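You operate a simulated robot arm through the tools that you are given. There is no shell and no other tool. Be economical: measure what you need, move in short steps, check, and stop when the job is done.

Carry out the task below with a simulated two-armed robot. There is one attempt and no reset: what you move stays moved.

JOB
Set the depth to 2 mm, drive the proud pegs flush and put the shoe in the empty cradle.
Fine: lower knob beside the clamp to 2, post in, both palm buttons once, post out again.

The check looks at the end state, three seconds after you hand in, the way a careful person would. Anything else that was tipped, shoved, dropped, spilled or broken makes it a failure.

ROBOT AND FRAMES
Two 7-joint arms with two-finger parallel grippers on one trunk, on a base that drives. Base frame: it is fixed to the floor where the robot stands at the start and does not move with it; the origin is under the middle of the robot, x ahead of it, y to its left, z up. Units: m, degrees, N and s.
The left shoulder is at the start at [0.06, 0.143, 0.926], the right one opposite. With the tool pointing down near the work surface each hand reaches from about 0.3 to 0.52 m from the robot's upright axis, wherever it stands, measured 20 degrees to its own side. Places, roughly: display of the heel press [0.6, -0.1, 0.5]; heel press [1, 0, 1.5]; lower knob beside the clamp [0.8, -0.2, 1.3]; post of the heel press [0.7, -0.1, 0.9]; seat of the cradle at the end of the ledge [1, -0.4, 0.6]. Payload 1.57 kg a hand.
The tool frame of a hand sits at the grasp point between the pads (the TCP): z along the fingers, y along the line on which they close. The tips reach 0.03 m beyond it. Largest opening 0.11 m; finger width 0.024, thickness 0.012; the body of the gripper, 0.048 by 0.112 m, starts 0.078 m behind the TCP.
Orientation is that of the tool frame in the base frame, as a unit quaternion [x, y, z, w]. With the fingers straight down and closing along the base's y, the tool's x points along the base's -x, its y along +y and its z along -z.

CONTROLS
- The arms move only by the tool arm_command. It takes "left_rows", "right_rows" or both (then of equal length, played together; a hand with none holds still); each is a list of rows, each a list of 7 numbers: the gripper command, from -1 (fully open) to 1 (shut), values between in proportion, then the shift along the tool's x, y, z in units of 300 mm (1.0 is 300 mm), then the turn, a rotation vector about the tool's x, y, z in units of 45 degrees (1.0 is 45 degrees). In form: [[fingers, dx, dy, dz, wx, wy, wz], ...]. A call has 1 to 12 rows; each row is the pose to reach, as a shift and turn from the pose commanded when the call began, along the tool's axes at that moment. A call with a number of a shift or a turn outside -1 to 1 is refused whole. Each row takes 0.2 s and may step no farther than 0.05 m and 8.6 degrees from the row before; otherwise, or with a gripper value out of range, the whole call is refused. Where a pose cannot be reached the arm comes as near as it can. A force on the tool above 50 N (or 10 N above the force at the start of the call, whichever is more), or a blocked arm, ends the call early, and 0.2 s more pass. Each finger travels about 0.045 m/s and halts on what it meets, pressing with about 23 N; the grip force reading is that of the motor and also rises with nothing between the fingers. The clock runs only during rows and for 0.2 s after the last one: add rows that repeat a pose to give the fingers time. It gives the time, the measured TCP pose, the force on the tool (base axes), the opening and the grip force at its end, in the units of the frame above (readings bear some noise), with the torque about the TCP (base axes, N m) and any sound that the robot's microphone picked up, and new pictures: "show" is both (left out), scene, wrist or none (wrist: the cameras of the hands that moved).
- Cameras (640 x 400 px; columns grow to the right, rows downward): "scene" is now at [0.0514, -0.0383, 1.5526]; the picture's right is [-0.39, -0.92, 0.00], its down [-0.61, 0.25, -0.75] and it looks along [0.69, -0.29, -0.66] (base axes); focal length 276 px, centre (320, 200). "left" rides on the left gripper at [0.07, -0.016, -0.141] in its tool frame; the picture's right is [0.23, 0.97, 0.00], its down [-0.86, 0.20, -0.48] and it looks along [-0.47, 0.11, 0.88] (tool axes); focal length 222 px, centre (320, 200). "right" rides on the right gripper at [0.07, 0.016, -0.141] in its tool frame; the picture's right is [-0.23, 0.97, 0.00], its down [-0.86, -0.20, -0.48] and it looks along [-0.47, -0.11, 0.88] (tool axes); focal length 222 px, centre (320, 200).
- raise_lower(by): slides the trunk up (or, below 0, down) by that many m; the arms and the scene camera ride with it, the base frame stays. It gives what a move gives, with no picture.
- base_move(legs): drives the robot by 1 to 6 legs, each [ahead, left, turn to the left] in m, m and degrees, along the robot's own axes; the way and the turn of a leg run together, so that a leg with both is an arc; at most 1.5 m and 180 degrees a leg. The arms and the cameras ride along, it lands a little off, and it stops where it bumps. It gives what a move gives, and a new picture of the scene camera.
- turn_head(pan, tilt): turns the head with the scene camera to pan (to the left, within 86 degrees either way) and tilt (down, from -29 to 69), counted from straight ahead of the robot. It gives what a move gives, and a new picture of the scene camera.
- point_at(camera, pixels): for up to 12 pixels [column, row] of the newest picture of that camera ("zoom" is the newest enlarged one), the place [x, y, z] in the base frame of the surface seen there, good to about 0.002 m, but the place of the scene camera against the robot may be out by one fixed shift of up to 0.012 m in any direction. It takes no simulated time.
- zoom(camera, box): a new picture of the part [left, top, right, bottom] of that camera's present view, enlarged. It takes no simulated time.
- hand_in(): hands the job in; it is judged then, once.

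Keep the steps short. Do not move on a guess: measure, check each grasp and each placing, and mend mistakes. In all there are 80 turns and 260 pictures (those below and enlarged ones count). Leave the grippers open and the arms clear of the work at the hand-in unless told otherwise, and finish with a single line.

The tools are called after "Request:" as a command line: name --argument value ..., lists and objects as JSON in quotes. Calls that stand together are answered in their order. arm_command: Moves the arms, as the interface text tells. Its arguments: {"type":"object","properties":{"left_rows":{"type":"array"},"right_rows":{"type":"array"},"show":{"type":"string","enum":["both","scene","wrist","none"]}},"required":[]} The other tools are called the same way: raise_lower (by) slides the trunk up or down; base_move (legs) drives the base; turn_head (pan, tilt) turns the head that bears the scene camera; point_at (camera, pixels) gives the place of the surface under pixels of a picture; zoom (camera, box) takes an enlarged picture of a part of a camera's view; hand_in () hands the job in.

At the start:

```text
t: 0.0
left_ee_pos: [0.4598, 0.0482, 1.0005]
left_tcp_rot: [0.0, 1.0, 0.0, 0.0]
left_contact_force: [-0.2, -0.5, 0.7]
left_ft_torque: [0.01, 0.0, 0.0]
left_opening: 0.1101
left_grip_force: 0.1
right_ee_pos: [0.4849, -0.3516, 0.9999]
right_tcp_rot: [0.0, 1.0, 0.0, 0.0]
right_contact_force: [-0.3, -0.1, -0.1]
right_ft_torque: [-0.01, -0.01, 0.02]
right_opening: 0.11
right_grip_force: 0.0
trunk travel left (down, up): [-0.525, 0.065]
robot x, y, heading: [0.0024, -0.0023, -0.1]
head pan, tilt: [-22.7, 41.2]
```

scene: 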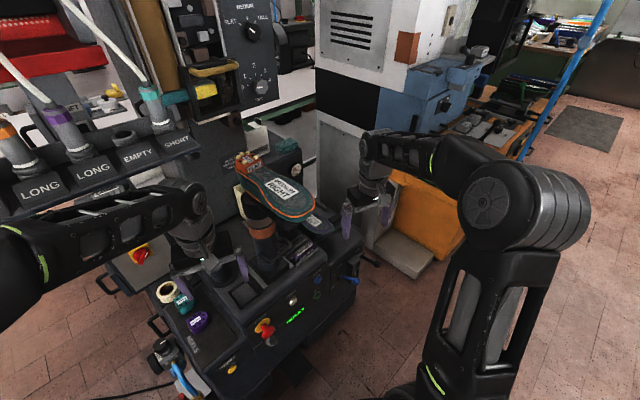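
right: 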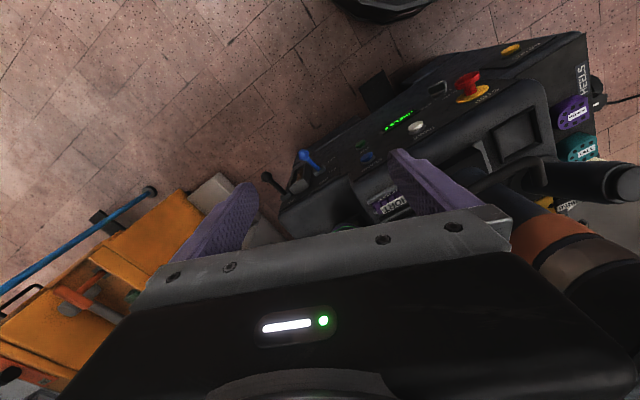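
left: 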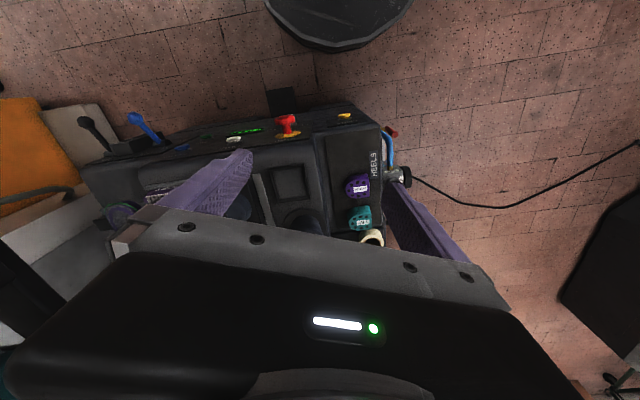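

I see a heel press with a shoe on the post around (275,195), knobs at (255,30) and (262,88), and a panel with the display at (295,315). I'll enlarge these parts first.

Request:
zoom --camera "scene" --box '[160, 0, 320, 100]'

Request:
zoom --camera "scene" --box '[130, 220, 370, 370]'

Request:
zoom --camera "scene" --box '[220, 130, 380, 230]'

Request:
turn_head --pan -10 --tilt 10

```text
4.00 times, centred on (240, 50) of scene
```

zoom: 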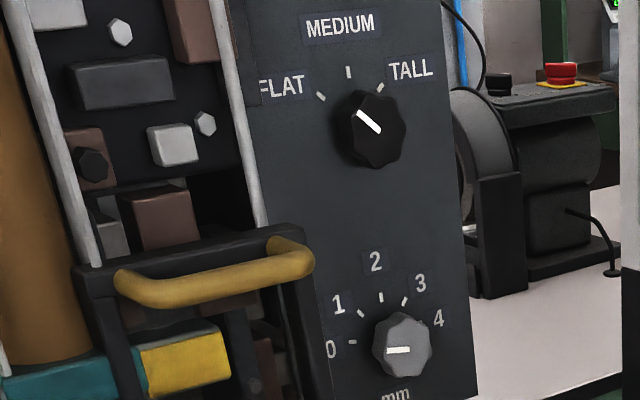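

```text
2.67 times, centred on (250, 295) of scene
```

zoom: 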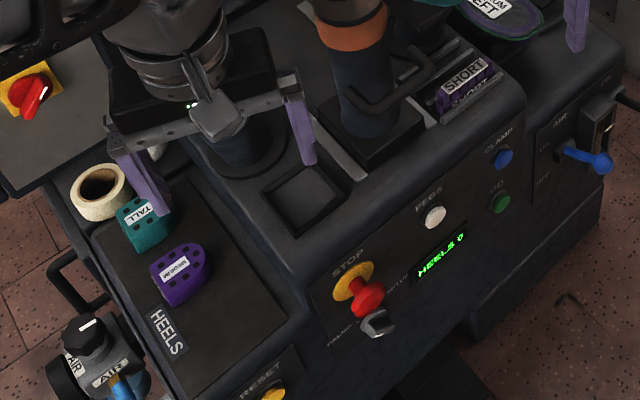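

```text
4.00 times, centred on (300, 180) of scene
```

zoom: 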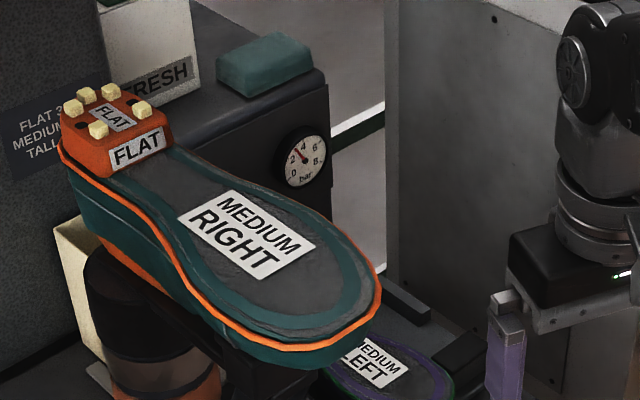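

```text
t: 1.0
left_ee_pos: [0.4587, 0.0475, 0.9996]
left_tcp_rot: [0.0, 1.0, 0.0, 0.0]
left_contact_force: [-0.1, -0.5, 0.5]
left_ft_torque: [0.0, 0.02, 0.0]
left_opening: 0.1101
left_grip_force: 0.0
right_ee_pos: [0.4858, -0.3518, 1.0003]
right_tcp_rot: [0.0, 1.0, 0.0, 0.0]
right_contact_force: [-0.1, -0.3, 0.4]
right_ft_torque: [-0.01, 0.02, -0.01]
right_opening: 0.1099
right_grip_force: 0.0
trunk travel left (down, up): [-0.525, 0.065]
robot x, y, heading: [-0.0011, 0.0029, -0.1]
head pan, tilt: [-10.0, 10.0]
```

scene: 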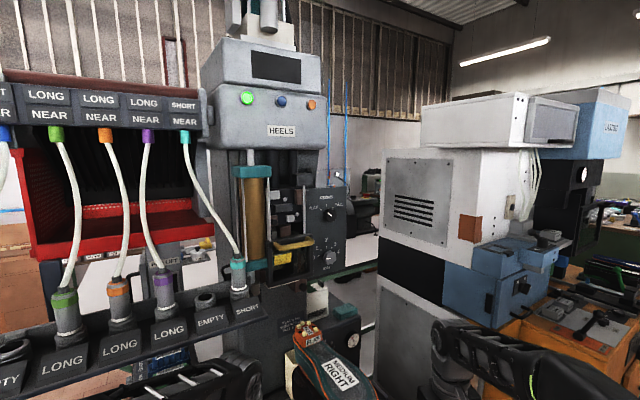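

The machine head shows three lamps, two knobs, and a notice by the post. I'll enlarge these.

Request:
zoom --camera "scene" --box '[190, 70, 350, 170]'

Request:
zoom --camera "scene" --box '[220, 170, 380, 270]'

Request:
zoom --camera "scene" --box '[240, 280, 400, 380]'

Request:
turn_head --pan -5 --tilt 60

```text
4.00 times, centred on (270, 120) of scene
```

zoom: 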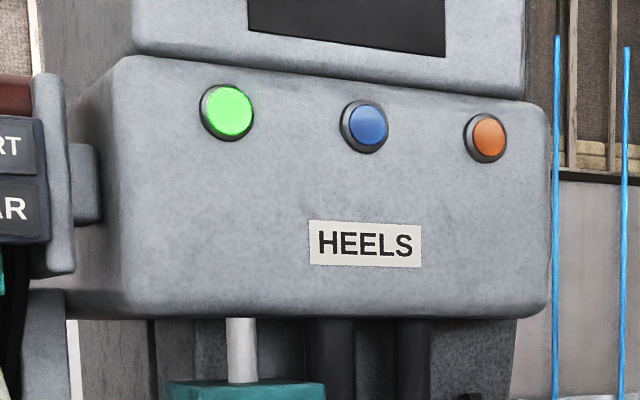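

```text
4.00 times, centred on (300, 220) of scene
```

zoom: 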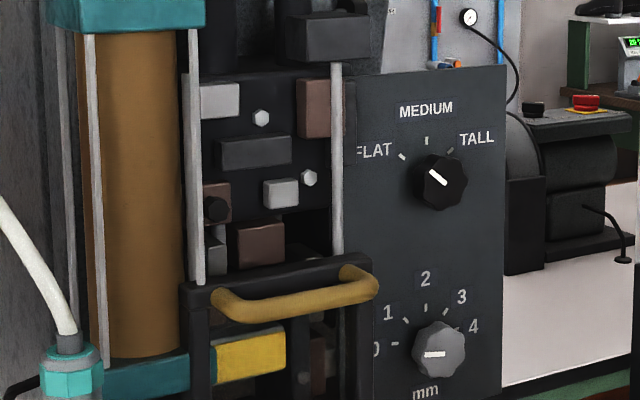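

```text
4.00 times, centred on (320, 330) of scene
```

zoom: 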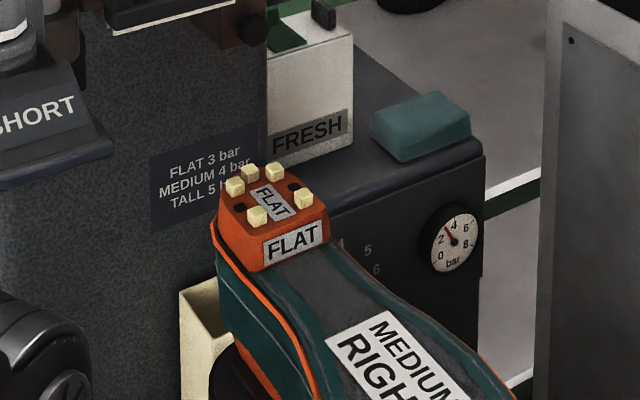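

```text
t: 2.1
left_ee_pos: [0.4599, 0.0485, 0.999]
left_tcp_rot: [0.0, 1.0, 0.001, -0.001]
left_contact_force: [0.1, -0.4, 0.5]
left_ft_torque: [0.03, -0.02, 0.01]
left_opening: 0.1099
left_grip_force: 0.0
right_ee_pos: [0.4849, -0.3515, 1.0005]
right_tcp_rot: [0.0, 1.0, 0.0, 0.0]
right_contact_force: [0.0, -0.1, -1.1]
right_ft_torque: [0.02, 0.0, 0.0]
right_opening: 0.1099
right_grip_force: 0.1
trunk travel left (down, up): [-0.525, 0.065]
robot x, y, heading: [0.0005, 0.0009, 0.3]
head pan, tilt: [-5.0, 60.0]
```

scene: 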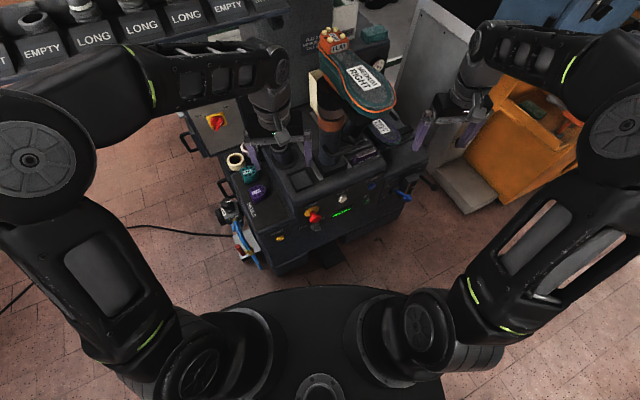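

I need a closer look at the console, to find the palm buttons.

Request:
zoom --camera "scene" --box '[210, 140, 434, 280]'

Request:
zoom --camera "scene" --box '[280, 170, 424, 260]'

Request:
zoom --camera "scene" --box '[300, 10, 460, 110]'

Request:
zoom --camera "right" --box '[240, 30, 640, 250]'

Request:
turn_head --pan -35 --tilt 35

```text
2.86 times, centred on (322, 210) of scene
```

zoom: 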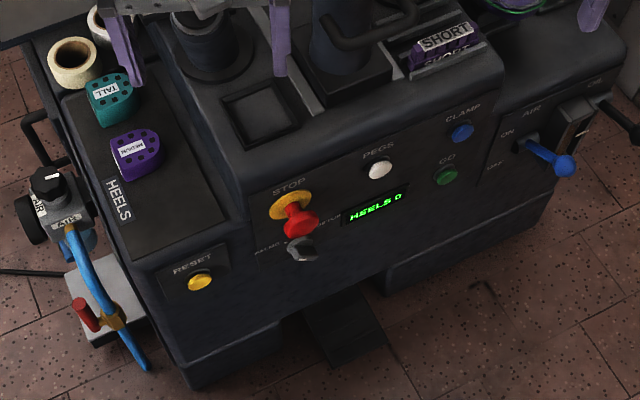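

```text
4.44 times, centred on (352, 215) of scene
```

zoom: 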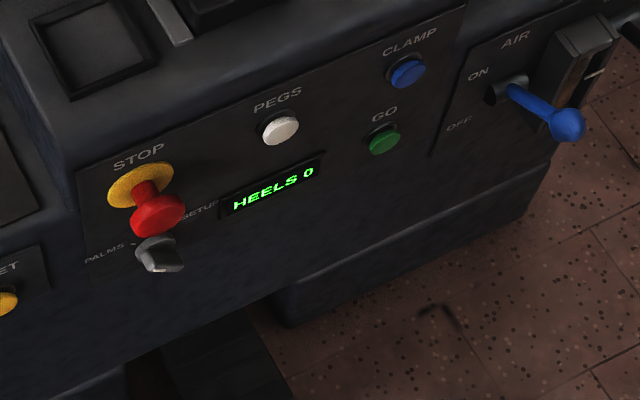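

```text
4.00 times, centred on (380, 60) of scene
```

zoom: 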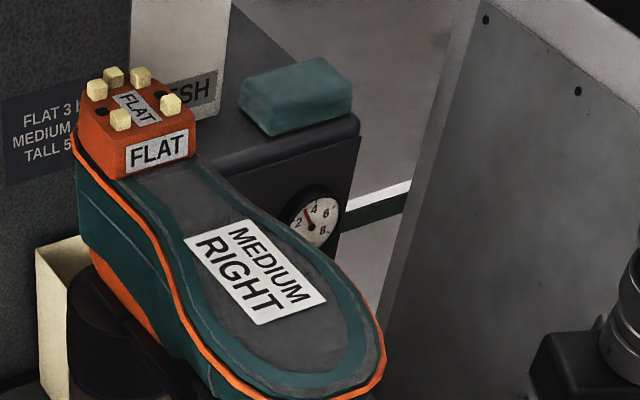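

```text
1.60 times, centred on (440, 140) of right
```

zoom: 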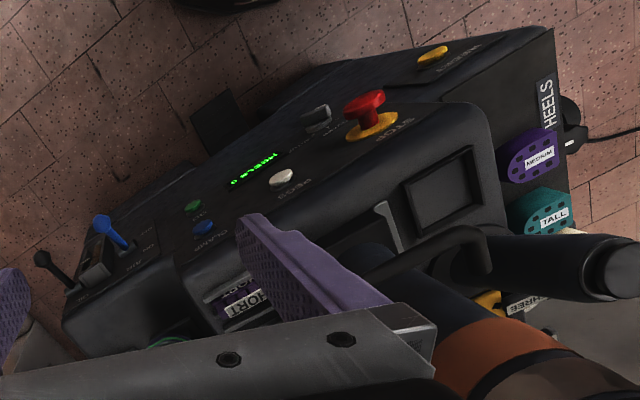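

```text
t: 3.1
left_ee_pos: [0.4603, 0.0476, 1.0005]
left_tcp_rot: [0.0, 1.0, 0.0, -0.001]
left_contact_force: [-0.5, 0.4, 0.1]
left_ft_torque: [0.02, -0.01, 0.01]
left_opening: 0.1099
left_grip_force: 0.1
right_ee_pos: [0.4849, -0.3513, 1.0007]
right_tcp_rot: [0.0, 1.0, 0.0, 0.001]
right_contact_force: [0.1, -0.9, 0.9]
right_ft_torque: [0.02, 0.01, -0.01]
right_opening: 0.11
right_grip_force: 0.1
trunk travel left (down, up): [-0.525, 0.065]
robot x, y, heading: [0.0013, 0.0002, -0.1]
head pan, tilt: [-35.0, 35.0]
```

scene: 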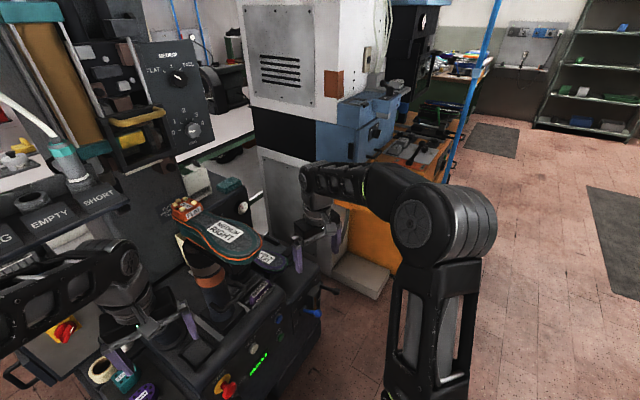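

The palm buttons may be hidden behind the arms. I'll back off 0.35 m for a clearer overview.

Request:
base_move --legs '[[-0.35, 0, 0]]'

Request:
turn_head --pan -8 --tilt 38

Request:
zoom --camera "scene" --box '[160, 60, 480, 260]'

```text
t: 5.3
left_ee_pos: [0.1152, 0.0474, 0.9997]
left_tcp_rot: [0.001, 1.0, -0.001, 0.0]
left_contact_force: [-0.4, 0.5, 0.2]
left_ft_torque: [-0.02, 0.0, -0.02]
left_opening: 0.1098
left_grip_force: 0.2
right_ee_pos: [0.1395, -0.353, 0.9996]
right_tcp_rot: [0.001, 1.0, -0.001, 0.0]
right_contact_force: [-0.2, 0.1, 0.5]
right_ft_torque: [0.01, -0.02, -0.04]
right_opening: 0.1101
right_grip_force: 0.0
trunk travel left (down, up): [-0.525, 0.065]
robot x, y, heading: [-0.3429, -0.0003, -0.1]
head pan, tilt: [-35.0, 35.0]
```

scene: 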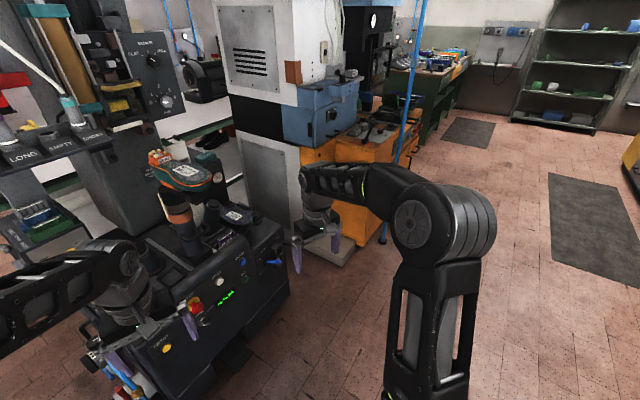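

```text
t: 6.2
left_ee_pos: [0.1149, 0.0481, 1.0003]
left_tcp_rot: [0.001, 1.0, 0.0, 0.0]
left_contact_force: [-0.1, 0.3, 0.0]
left_ft_torque: [0.01, 0.01, -0.03]
left_opening: 0.1101
left_grip_force: 0.1
right_ee_pos: [0.1413, -0.3515, 1.0]
right_tcp_rot: [0.001, 1.0, 0.0, 0.0]
right_contact_force: [0.4, 0.3, 0.3]
right_ft_torque: [0.0, 0.0, -0.04]
right_opening: 0.1099
right_grip_force: 0.1
trunk travel left (down, up): [-0.525, 0.065]
robot x, y, heading: [-0.3448, -0.0007, -0.1]
head pan, tilt: [-8.0, 38.0]
```

scene: 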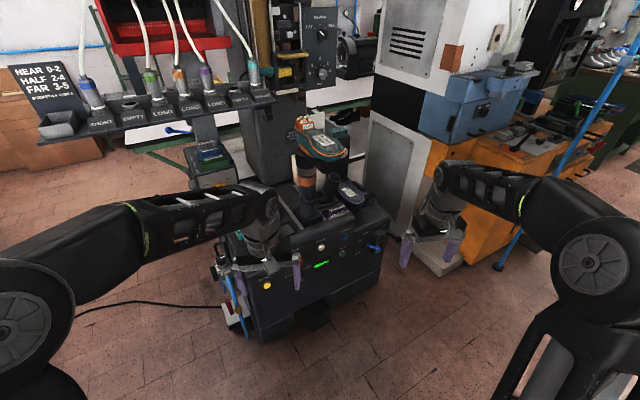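

```text
2.00 times, centred on (320, 160) of scene
```

zoom: 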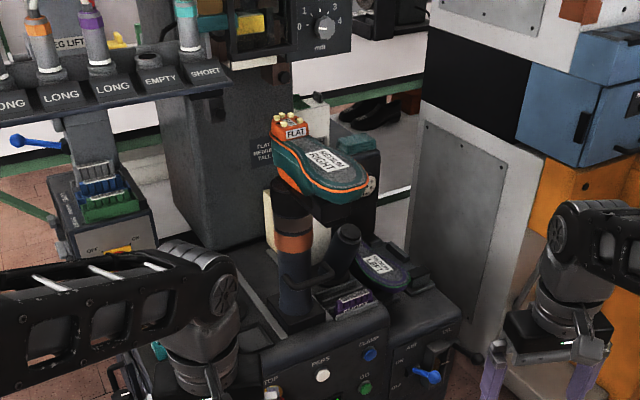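

Arms hide parts of the console. I'll move the left hand 0.3 m to the left, the right 0.1 m to the right, both up a little, and look again.

Request:
arm_command --left_rows '[[-1, 0, 0.16, 0, 0, 0, 0], [-1, 0, 0.32, 0, 0, 0, 0], [-1, 0, 0.48, 0, 0, 0, 0], [-1, 0, 0.64, 0, 0, 0, 0], [-1, 0, 0.8, 0, 0, 0, 0], [-1, 0, 0.96, 0, 0, 0, 0]]' --show "scene"

Request:
zoom --camera "scene" --box '[200, 180, 400, 305]'

Request:
zoom --camera "scene" --box '[180, 100, 340, 200]'

Request:
zoom --camera "scene" --box '[270, 100, 430, 200]'

Request:
zoom --camera "scene" --box '[0, 50, 160, 150]'

```text
t: 7.6
left_ee_pos: [0.1186, 0.3354, 0.9996]
left_tcp_rot: [0.002, 1.0, 0.0, 0.0]
left_contact_force: [0.0, -0.6, 0.6]
left_ft_torque: [-0.03, -0.03, -0.01]
left_opening: 0.1103
left_grip_force: 0.1
right_ee_pos: [0.1406, -0.3517, 0.9989]
right_tcp_rot: [0.001, 1.0, 0.0, 0.0]
right_contact_force: [-0.3, -0.2, -0.6]
right_ft_torque: [-0.02, 0.02, 0.03]
right_opening: 0.11
right_grip_force: 0.1
trunk travel left (down, up): [-0.525, 0.065]
robot x, y, heading: [-0.3405, 0.0028, -0.2]
head pan, tilt: [-8.0, 38.0]
```

scene: 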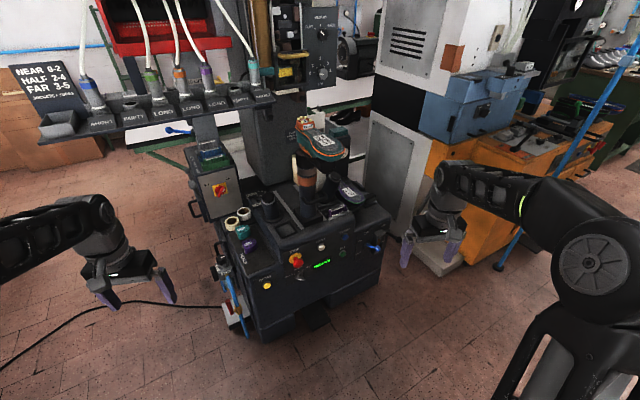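

```text
3.20 times, centred on (300, 242) of scene
```

zoom: 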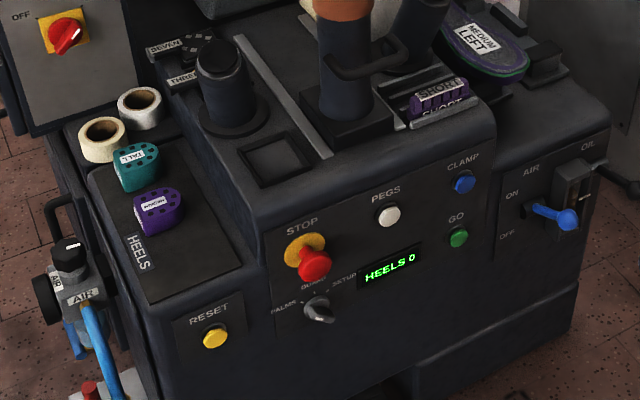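

```text
4.00 times, centred on (260, 150) of scene
```

zoom: 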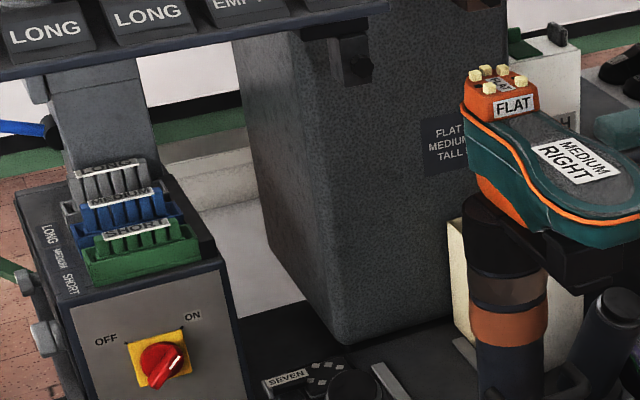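

```text
4.00 times, centred on (350, 150) of scene
```

zoom: 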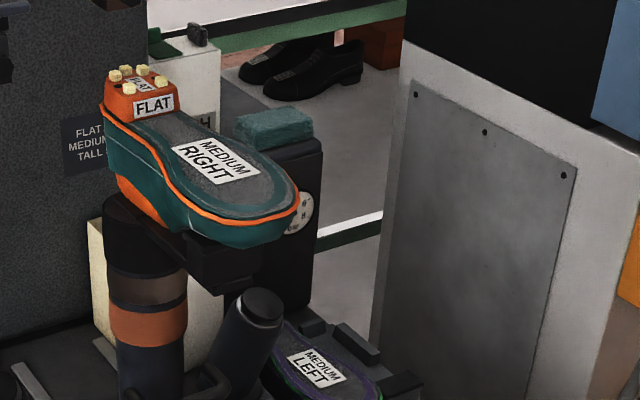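

```text
4.00 times, centred on (80, 100) of scene
```

zoom: 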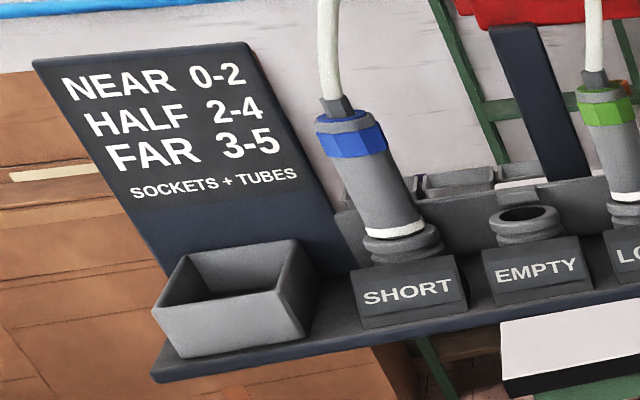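

Two dark capped cylinders flank the post (268,205) and (328,185); perhaps the palm buttons. I'll enlarge the mode switch, cylinders and lever.

Request:
zoom --camera "scene" --box '[280, 240, 344, 280]'

Request:
zoom --camera "scene" --box '[240, 175, 368, 255]'

Request:
zoom --camera "scene" --box '[330, 165, 410, 215]'

Request:
point_at --camera "scene" --pixels '[[268, 195], [327, 176], [308, 172], [310, 208], [298, 215], [314, 252], [335, 143], [306, 120], [349, 190], [326, 73], [318, 60], [321, 33]]'

```text
10.00 times, centred on (312, 260) of scene
```

zoom: 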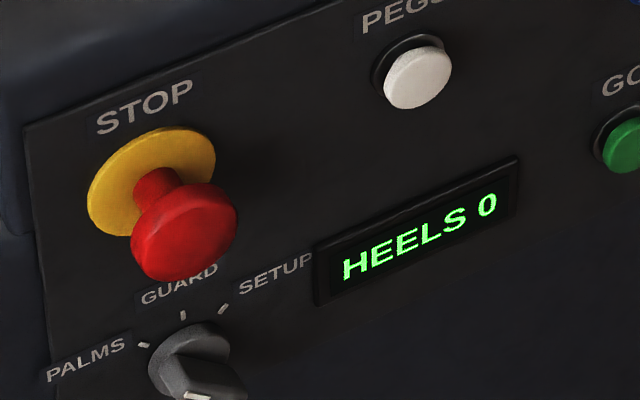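

```text
5.00 times, centred on (304, 215) of scene
```

zoom: 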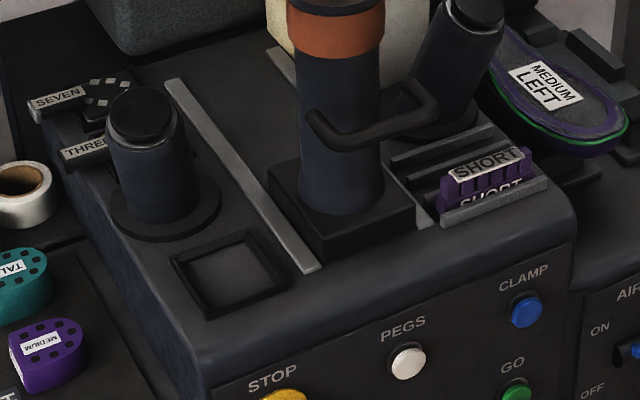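

```text
8.00 times, centred on (370, 190) of scene
```

zoom: 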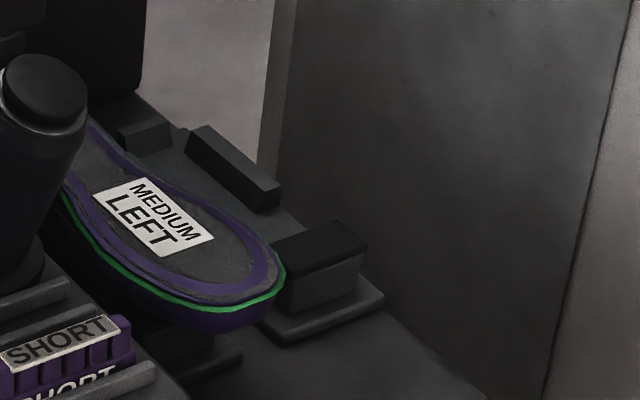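

```text
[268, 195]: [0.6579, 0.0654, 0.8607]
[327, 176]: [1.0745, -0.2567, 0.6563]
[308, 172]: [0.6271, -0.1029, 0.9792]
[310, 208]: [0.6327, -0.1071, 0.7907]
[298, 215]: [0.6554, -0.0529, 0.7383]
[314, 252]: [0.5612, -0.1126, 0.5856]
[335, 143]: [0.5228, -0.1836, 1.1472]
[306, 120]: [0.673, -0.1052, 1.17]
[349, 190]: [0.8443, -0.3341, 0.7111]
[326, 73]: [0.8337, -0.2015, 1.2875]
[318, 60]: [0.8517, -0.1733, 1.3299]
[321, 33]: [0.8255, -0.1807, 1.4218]
```

The mode switch is cut off below; enlarge around (317,283/3.2…) ≈ (300,278), and the palm cylinder tops plus left-rail area.

Request:
zoom --camera "scene" --box '[276, 256, 324, 286]'

Request:
zoom --camera "scene" --box '[300, 5, 364, 95]'

Request:
zoom --camera "scene" --box '[284, 105, 364, 155]'

Request:
zoom --camera "scene" --box '[348, 215, 412, 255]'

Request:
zoom --camera "scene" --box '[200, 240, 264, 340]'

```text
13.33 times, centred on (300, 271) of scene
```

zoom: 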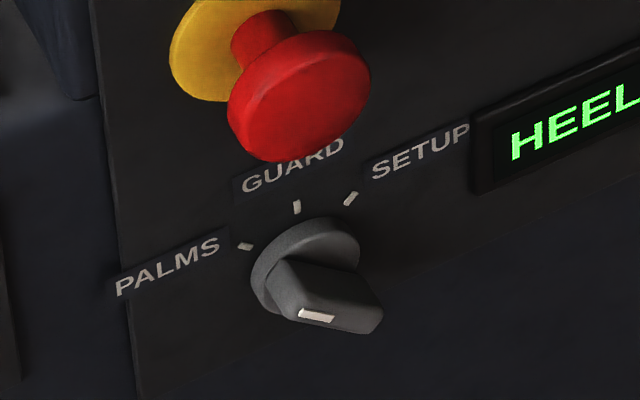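

```text
4.44 times, centred on (332, 50) of scene
```

zoom: 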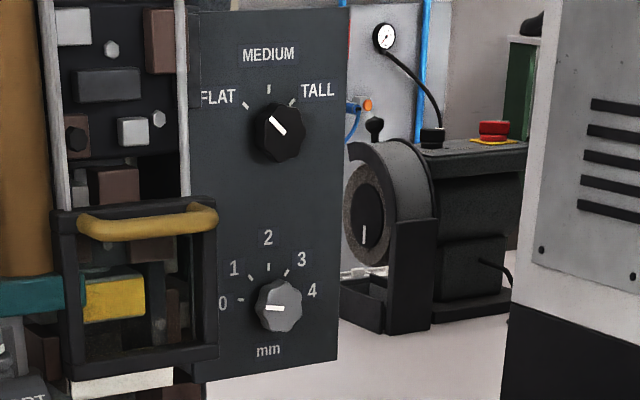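

```text
8.00 times, centred on (324, 130) of scene
```

zoom: 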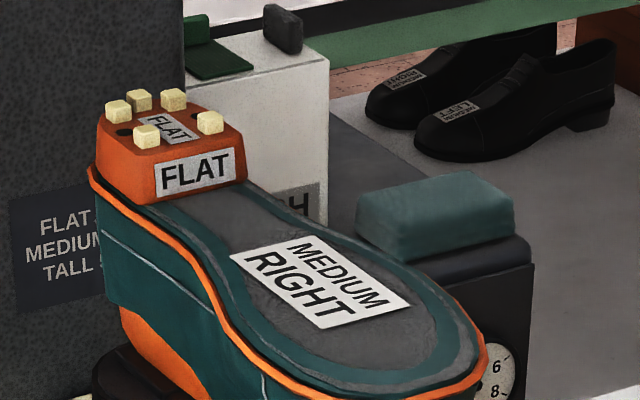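

```text
10.00 times, centred on (380, 235) of scene
```

zoom: 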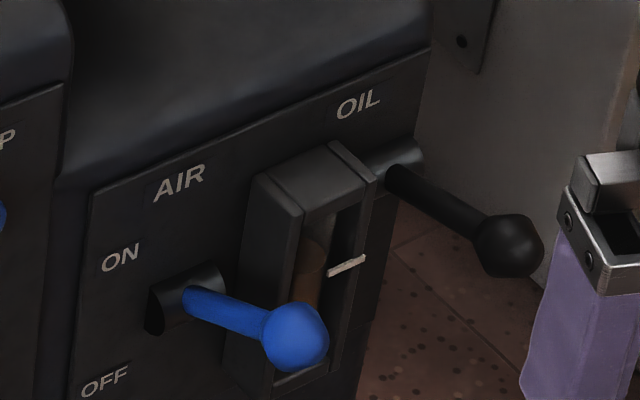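

```text
4.00 times, centred on (232, 290) of scene
```

zoom: 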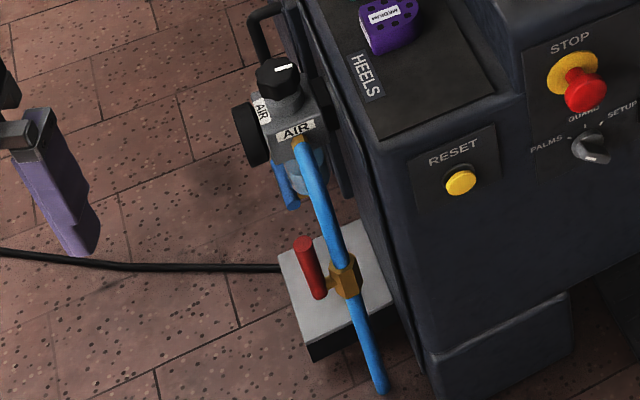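

Mode switch mark is on the PALMS side. Next I'll measure the layout: column, console corners, ledge, cradle, knob panel.

Request:
point_at --camera "scene" --pixels '[[405, 150], [380, 120], [372, 183], [366, 200], [360, 205], [330, 180], [338, 178], [381, 285], [262, 330], [440, 270], [391, 215], [320, 318]]'

Request:
zoom --camera "scene" --box '[300, 20, 348, 90]'

Request:
point_at --camera "zoom" --pixels '[[100, 100], [500, 100], [500, 250], [150, 250], [330, 140], [330, 250]]'

```text
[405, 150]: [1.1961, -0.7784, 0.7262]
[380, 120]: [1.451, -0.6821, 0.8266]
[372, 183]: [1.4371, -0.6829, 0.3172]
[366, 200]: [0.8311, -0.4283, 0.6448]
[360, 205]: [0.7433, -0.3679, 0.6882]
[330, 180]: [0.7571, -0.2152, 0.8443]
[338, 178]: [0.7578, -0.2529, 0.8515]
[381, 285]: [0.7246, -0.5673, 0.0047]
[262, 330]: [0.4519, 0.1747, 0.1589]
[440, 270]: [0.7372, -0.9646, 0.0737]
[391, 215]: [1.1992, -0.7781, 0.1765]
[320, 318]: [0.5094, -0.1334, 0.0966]
```

```text
5.71 times, centred on (324, 55) of scene
```

zoom: 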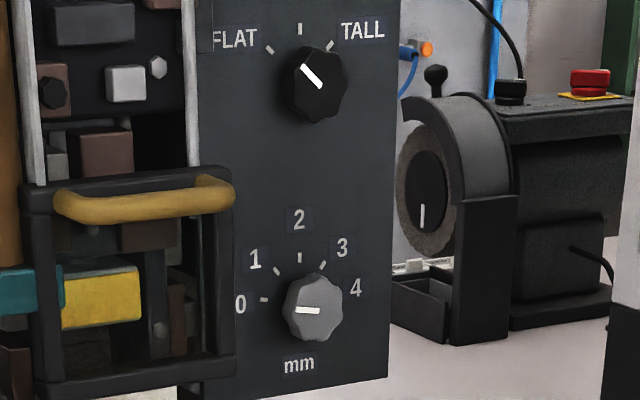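

```text
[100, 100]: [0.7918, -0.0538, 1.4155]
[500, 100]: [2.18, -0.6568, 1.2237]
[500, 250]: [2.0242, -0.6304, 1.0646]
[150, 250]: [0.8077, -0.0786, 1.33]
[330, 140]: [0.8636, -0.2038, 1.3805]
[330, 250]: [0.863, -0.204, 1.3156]
```

The console appears yawed about 10–20°. I'll measure panel and rails precisely.

Request:
point_at --camera "zoom" --pixels '[[215, 120], [375, 120], [375, 350], [220, 370], [300, 370], [305, 310], [335, 310], [300, 260], [265, 299], [230, 205], [140, 205], [320, 85]]'

Request:
zoom --camera "scene" --box '[240, 175, 368, 255]'

Request:
point_at --camera "zoom" --pixels '[[170, 85], [310, 265], [143, 115], [165, 150], [475, 10], [320, 190], [310, 120], [430, 100], [405, 130], [380, 360], [200, 390], [560, 260]]'

Request:
zoom --camera "scene" --box '[330, 165, 410, 215]'

Request:
point_at --camera "zoom" --pixels '[[230, 170], [270, 190], [200, 130], [130, 140], [300, 250], [360, 245], [310, 290], [380, 300], [100, 150], [270, 270], [60, 80], [420, 350]]'

```text
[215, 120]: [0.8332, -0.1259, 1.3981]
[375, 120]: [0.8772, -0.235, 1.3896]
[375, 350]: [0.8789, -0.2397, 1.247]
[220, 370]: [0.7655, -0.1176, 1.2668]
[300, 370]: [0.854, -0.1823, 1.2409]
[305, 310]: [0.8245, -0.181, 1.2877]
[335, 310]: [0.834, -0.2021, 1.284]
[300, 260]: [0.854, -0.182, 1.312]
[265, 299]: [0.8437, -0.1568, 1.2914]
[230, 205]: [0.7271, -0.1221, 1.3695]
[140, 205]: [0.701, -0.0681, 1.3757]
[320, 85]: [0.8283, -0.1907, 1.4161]
```

```text
5.00 times, centred on (304, 215) of scene
```

zoom: 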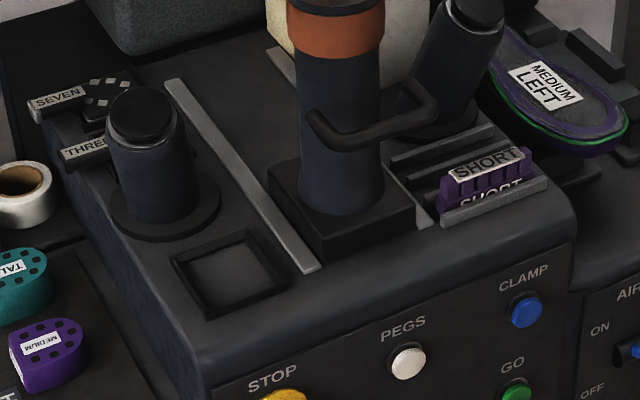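

```text
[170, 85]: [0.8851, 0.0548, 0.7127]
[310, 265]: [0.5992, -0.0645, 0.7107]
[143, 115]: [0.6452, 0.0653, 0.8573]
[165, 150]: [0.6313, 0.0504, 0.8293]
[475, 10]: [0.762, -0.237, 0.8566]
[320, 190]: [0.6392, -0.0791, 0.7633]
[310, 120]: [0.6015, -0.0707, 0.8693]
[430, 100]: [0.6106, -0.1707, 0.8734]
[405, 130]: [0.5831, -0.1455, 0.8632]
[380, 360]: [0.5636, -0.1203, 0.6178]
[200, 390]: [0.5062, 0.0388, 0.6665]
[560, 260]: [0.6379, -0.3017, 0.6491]
```

```text
8.00 times, centred on (370, 190) of scene
```

zoom: 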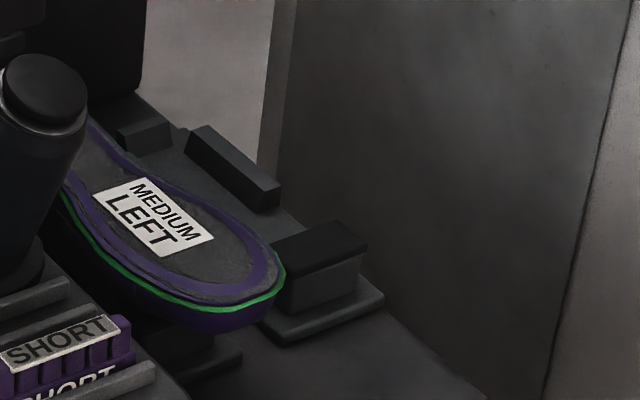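

```text
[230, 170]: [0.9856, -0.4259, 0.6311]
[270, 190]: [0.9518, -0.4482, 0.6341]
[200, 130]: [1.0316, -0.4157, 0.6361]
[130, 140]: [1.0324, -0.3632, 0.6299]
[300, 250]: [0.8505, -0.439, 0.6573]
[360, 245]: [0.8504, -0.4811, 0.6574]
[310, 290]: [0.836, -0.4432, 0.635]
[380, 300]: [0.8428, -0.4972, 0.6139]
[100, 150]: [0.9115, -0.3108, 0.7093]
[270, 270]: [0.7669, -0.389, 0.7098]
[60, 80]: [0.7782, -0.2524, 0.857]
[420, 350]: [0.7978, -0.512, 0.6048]
```

The machine's inward axis is yawed about 22° from base x. I'll drive to face it squarely, right of the post, still standing back.

Request:
base_move --legs '[[0, -0.46, 0], [0, 0, 22], [0.388, -0.161, 0]]'

Request:
turn_head --pan -15 --tilt 50

Request:
zoom --camera "scene" --box '[240, 60, 480, 210]'

```text
t: 13.8
left_ee_pos: [0.386, 0.0064, 0.9992]
left_tcp_rot: [-0.188, 0.982, 0.0, 0.0]
left_contact_force: [-0.1, 0.4, 0.0]
left_ft_torque: [0.01, 0.05, 0.01]
left_opening: 0.1101
left_grip_force: 0.0
right_ee_pos: [0.6609, -0.6242, 0.9994]
right_tcp_rot: [-0.187, 0.982, 0.0, 0.0]
right_contact_force: [0.5, -0.2, -1.1]
right_ft_torque: [0.0, 0.02, 0.01]
right_opening: 0.1099
right_grip_force: 0.1
trunk travel left (down, up): [-0.525, 0.065]
robot x, y, heading: [0.0797, -0.4752, 21.8]
head pan, tilt: [-8.0, 38.0]
```

scene: 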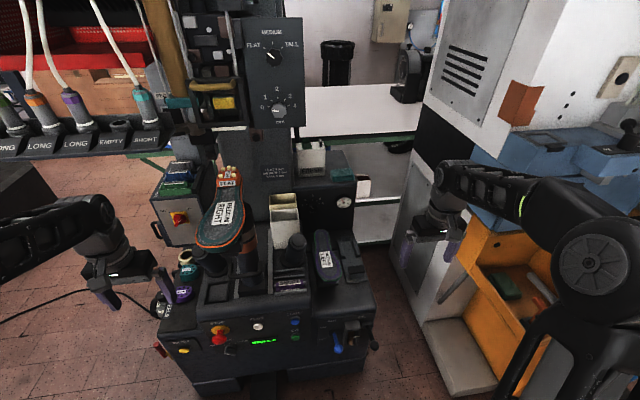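

```text
t: 14.5
left_ee_pos: [0.3864, 0.0055, 0.9992]
left_tcp_rot: [-0.188, 0.982, 0.0, 0.0]
left_contact_force: [-0.4, 0.3, 0.2]
left_ft_torque: [-0.01, -0.01, 0.02]
left_opening: 0.1102
left_grip_force: 0.1
right_ee_pos: [0.6599, -0.6225, 1.0008]
right_tcp_rot: [-0.187, 0.982, 0.0, 0.0]
right_contact_force: [-0.2, -0.7, -0.5]
right_ft_torque: [0.0, 0.0, -0.02]
right_opening: 0.11
right_grip_force: 0.1
trunk travel left (down, up): [-0.525, 0.065]
robot x, y, heading: [0.0793, -0.4755, 21.5]
head pan, tilt: [-15.0, 50.0]
```

scene: 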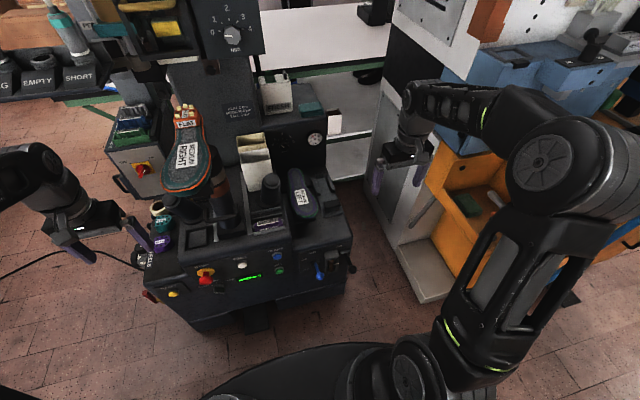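

```text
2.67 times, centred on (360, 135) of scene
```

zoom: 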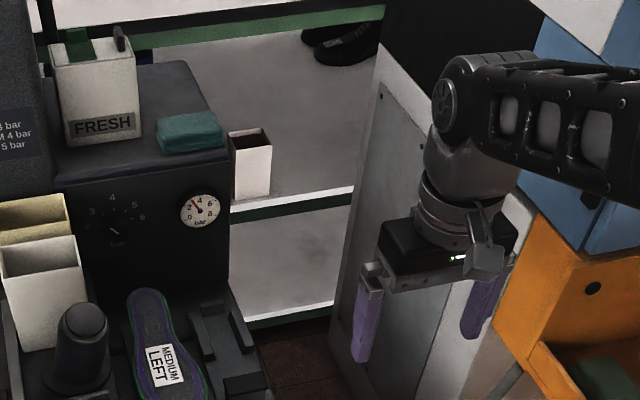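

Now I see the empty cradle right of the left shoe at about (320,190). Enlarge it, the gauge and the shoe on the post.

Request:
zoom --camera "scene" --box '[280, 155, 360, 205]'

Request:
point_at --camera "zoom" --pixels '[[280, 160], [330, 130], [400, 140], [440, 320], [480, 340], [420, 260], [370, 200], [330, 370], [170, 330], [120, 100], [60, 260], [540, 330]]'

Request:
zoom --camera "scene" --box '[260, 110, 340, 160]'

Request:
zoom --camera "scene" --box '[150, 95, 246, 245]'

Request:
zoom --camera "scene" --box '[170, 245, 298, 325]'

```text
8.00 times, centred on (320, 180) of scene
```

zoom: 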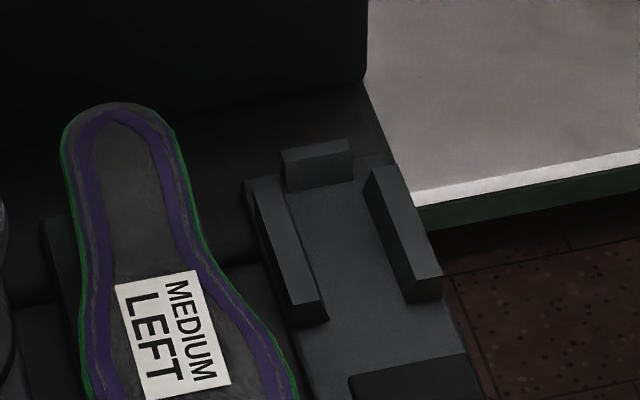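

```text
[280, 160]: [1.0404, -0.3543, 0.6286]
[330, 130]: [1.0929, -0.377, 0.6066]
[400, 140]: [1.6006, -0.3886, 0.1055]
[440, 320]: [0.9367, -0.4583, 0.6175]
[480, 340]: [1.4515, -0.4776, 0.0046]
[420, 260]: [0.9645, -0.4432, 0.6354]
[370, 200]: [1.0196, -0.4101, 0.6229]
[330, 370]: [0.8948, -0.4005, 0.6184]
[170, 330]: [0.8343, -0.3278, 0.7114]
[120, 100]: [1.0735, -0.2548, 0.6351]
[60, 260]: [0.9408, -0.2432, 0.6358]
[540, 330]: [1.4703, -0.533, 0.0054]
```

```text
8.00 times, centred on (300, 135) of scene
```

zoom: 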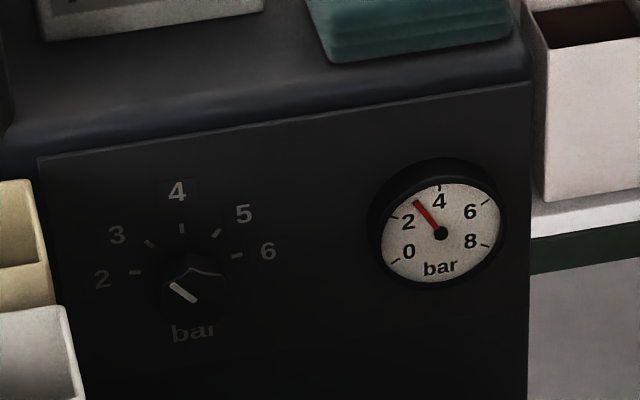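

```text
2.67 times, centred on (198, 170) of scene
```

zoom: 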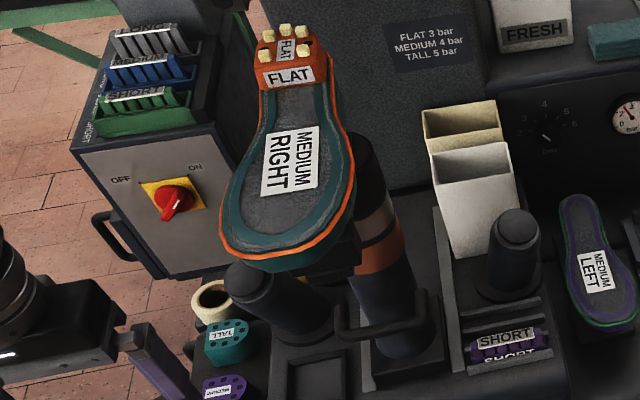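

```text
5.00 times, centred on (234, 285) of scene
```

zoom: 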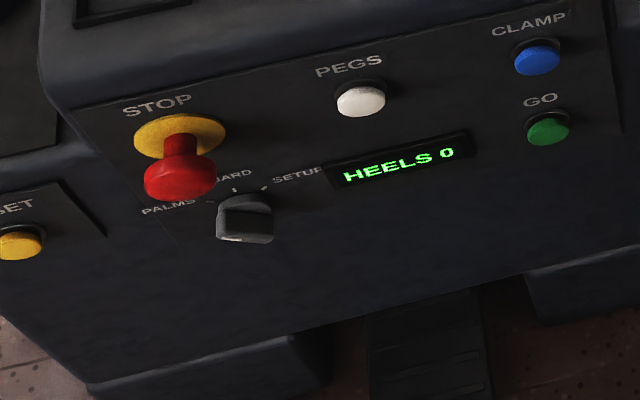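

Pressure shows 3 bar (right for FLAT), mode switch is at PALMS. The cradle has side rails and a back stop. Next: raise the trunk, bring the right hand up and start pitching it to horizontal for the knob.

Request:
raise_lower --by 0.06

Request:
arm_command --right_rows '[[-1, 0, 0.05, -0.05, 0, -0.12, 0], [-1, 0, 0.1, -0.1, 0, -0.25, 0], [-1, 0, 0.15, -0.15, 0, -0.37, 0], [-1, 0, 0.2, -0.2, 0, -0.5, 0], [-1, 0, 0.25, -0.25, 0, -0.62, 0], [-1, 0, 0.3, -0.3, 0, -0.75, 0], [-1, 0, 0.35, -0.35, 0, -0.87, 0], [-1, 0, 0.4, -0.37, 0, -1, 0]]' --show "none"

```text
t: 15.5
left_ee_pos: [0.3849, 0.0041, 1.0598]
left_tcp_rot: [-0.187, 0.982, 0.0, 0.001]
left_contact_force: [0.6, -0.6, 0.5]
left_ft_torque: [0.0, -0.01, 0.0]
left_opening: 0.1099
left_grip_force: 0.0
right_ee_pos: [0.659, -0.6241, 1.0592]
right_tcp_rot: [-0.188, 0.982, 0.0, 0.0]
right_contact_force: [0.7, 0.8, -0.8]
right_ft_torque: [0.02, 0.06, 0.02]
right_opening: 0.11
right_grip_force: 0.0
trunk travel left (down, up): [-0.585, 0.005]
robot x, y, heading: [0.0809, -0.4709, 21.7]
head pan, tilt: [-15.0, 50.0]
```

```text
t: 17.3
left_ee_pos: [0.3844, 0.0059, 1.0598]
left_tcp_rot: [-0.188, 0.982, 0.0, 0.001]
left_contact_force: [0.0, 0.1, 0.2]
left_ft_torque: [0.0, -0.01, -0.01]
left_opening: 0.1099
left_grip_force: 0.0
right_ee_pos: [0.615, -0.5134, 1.1704]
right_tcp_rot: [-0.173, 0.907, 0.072, 0.377]
right_contact_force: [-0.6, -0.3, 0.9]
right_ft_torque: [-0.01, 0.03, -0.03]
right_opening: 0.11
right_grip_force: 0.0
trunk travel left (down, up): [-0.585, 0.005]
robot x, y, heading: [0.0789, -0.4771, 21.7]
head pan, tilt: [-15.0, 50.0]
```

Continue pitching to horizontal at knob height.

Request:
arm_command --right_rows '[[-1, -0.045, 0.06, -0.02, 0, -0.12, 0], [-1, -0.09, 0.12, -0.04, 0, -0.25, 0], [-1, -0.135, 0.18, -0.06, 0, -0.37, 0], [-1, -0.18, 0.25, -0.09, 0, -0.5, 0], [-1, -0.23, 0.31, -0.11, 0, -0.62, 0], [-1, -0.27, 0.37, -0.13, 0, -0.75, 0], [-1, -0.32, 0.43, -0.15, 0, -0.87, 0], [-1, -0.363, 0.49, -0.174, 0, -1, 0], [-1, -0.363, 0.49, -0.174, 0, -1, 0]]' --show "none"

Request:
arm_command --right_rows '[[-1, 0, 0, 0, 0, 0, -0.16], [-1, 0, 0, 0, 0, 0, -0.33], [-1, 0, 0, 0, 0, 0, -0.5], [-1, 0, 0, 0, 0, 0, -0.66], [-1, 0, 0, 0, 0, 0, -0.83], [-1, 0, 0, 0, 0, 0, -1], [-1, 0, 0, 0, 0, 0, -1]]' --show "none"

Request:
arm_command --right_rows '[[-1, 0, 0, 0, 0, 0, -0.16], [-1, 0, 0, 0, 0, 0, -0.33], [-1, 0, 0, 0, 0, 0, -0.5], [-1, 0, 0, 0, 0, 0, -0.66], [-1, 0, 0, 0, 0, 0, -0.83], [-1, 0, 0, 0, 0, 0, -1], [-1, 0, 0, 0, 0, 0, -1]]' --show "both"

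```text
t: 18.9
left_ee_pos: [0.3852, 0.0056, 1.0597]
left_tcp_rot: [-0.187, 0.982, 0.0, 0.0]
left_contact_force: [-0.3, 0.3, 0.0]
left_ft_torque: [0.02, -0.05, 0.0]
left_opening: 0.1101
left_grip_force: 0.1
right_ee_pos: [0.5864, -0.3567, 1.2548]
right_tcp_rot: [-0.127, 0.756, 0.22, 0.603]
right_contact_force: [-1.0, -0.8, -0.3]
right_ft_torque: [-0.01, 0.03, 0.01]
right_opening: 0.1102
right_grip_force: 0.1
trunk travel left (down, up): [-0.585, 0.005]
robot x, y, heading: [0.0787, -0.4759, 21.7]
head pan, tilt: [-15.0, 50.0]
stopped in row 8 (right hand): the arm was blocked; the commanded pose is now the measured one
```

```text
t: 20.5
left_ee_pos: [0.3849, 0.006, 1.0599]
left_tcp_rot: [-0.187, 0.982, 0.0, 0.001]
left_contact_force: [-0.3, 0.2, -0.2]
left_ft_torque: [-0.01, 0.0, 0.02]
left_opening: 0.11
left_grip_force: 0.2
right_ee_pos: [0.5874, -0.3558, 1.2556]
right_tcp_rot: [-0.408, 0.649, -0.028, 0.642]
right_contact_force: [0.2, -0.2, 0.7]
right_ft_torque: [-0.02, 0.01, 0.0]
right_opening: 0.1101
right_grip_force: 0.0
trunk travel left (down, up): [-0.585, 0.005]
robot x, y, heading: [0.08, -0.4753, 21.7]
head pan, tilt: [-15.0, 50.0]
```

```text
t: 22.1
left_ee_pos: [0.3842, 0.0055, 1.0601]
left_tcp_rot: [-0.188, 0.982, 0.0, 0.0]
left_contact_force: [0.1, 0.3, -0.1]
left_ft_torque: [0.01, 0.02, -0.02]
left_opening: 0.1099
left_grip_force: 0.1
right_ee_pos: [0.5822, -0.3498, 1.2522]
right_tcp_rot: [0.625, -0.449, 0.243, -0.59]
right_contact_force: [-0.1, 0.8, -0.3]
right_ft_torque: [-0.01, 0.01, 0.01]
right_opening: 0.11
right_grip_force: 0.1
trunk travel left (down, up): [-0.585, 0.005]
robot x, y, heading: [0.0788, -0.4759, 21.5]
head pan, tilt: [-15.0, 50.0]
```

scene: 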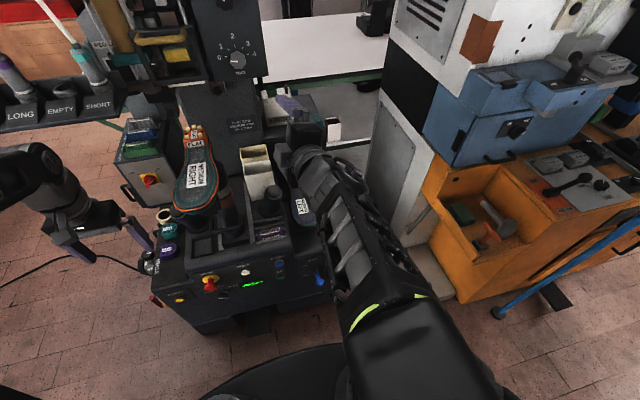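
right: 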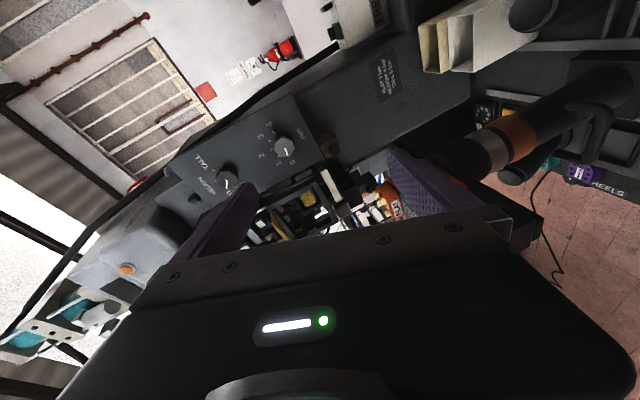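

The tool is now pitched 10° down and yawed 10° too far left. I'll apply the corrective turn (about 0.26, 0.2, −0.27) in small steps and lift to knob height.

Request:
arm_command --right_rows '[[-1, 0, -0.025, 0, 0.065, 0.05, -0.068], [-1, 0, -0.05, 0, 0.13, 0.1, -0.136], [-1, 0, -0.075, 0, 0.195, 0.15, -0.204], [-1, 0, -0.1, 0, 0.26, 0.198, -0.272], [-1, 0, -0.1, 0, 0.26, 0.198, -0.272]]' --show "none"

Request:
turn_head --pan 0 --tilt 25

```text
t: 22.6
left_ee_pos: [0.3859, 0.0053, 1.0588]
left_tcp_rot: [-0.188, 0.982, 0.0, 0.0]
left_contact_force: [0.3, -0.4, -0.2]
left_ft_torque: [-0.03, 0.0, -0.01]
left_opening: 0.1098
left_grip_force: 0.2
right_ee_pos: [0.5788, -0.3381, 1.253]
right_tcp_rot: [0.613, -0.454, 0.228, -0.605]
right_contact_force: [0.3, -0.7, 0.2]
right_ft_torque: [-0.01, 0.04, 0.01]
right_opening: 0.11
right_grip_force: 0.0
trunk travel left (down, up): [-0.585, 0.005]
robot x, y, heading: [0.0785, -0.4767, 21.7]
head pan, tilt: [-15.0, 50.0]
stopped in row 2 (right hand): the arm was blocked; the commanded pose is now the measured one
```

```text
t: 23.5
left_ee_pos: [0.385, 0.005, 1.0588]
left_tcp_rot: [-0.188, 0.982, 0.001, 0.0]
left_contact_force: [0.1, -0.2, 0.5]
left_ft_torque: [0.0, 0.03, -0.02]
left_opening: 0.11
left_grip_force: 0.0
right_ee_pos: [0.578, -0.3367, 1.2531]
right_tcp_rot: [0.613, -0.454, 0.229, -0.604]
right_contact_force: [0.1, -0.5, -0.6]
right_ft_torque: [-0.03, 0.0, 0.0]
right_opening: 0.1101
right_grip_force: 0.0
trunk travel left (down, up): [-0.585, 0.005]
robot x, y, heading: [0.0805, -0.4744, 21.9]
head pan, tilt: [0.0, 25.0]
```

scene: 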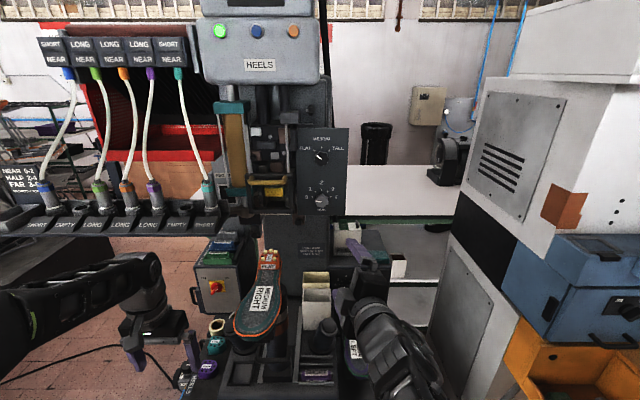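

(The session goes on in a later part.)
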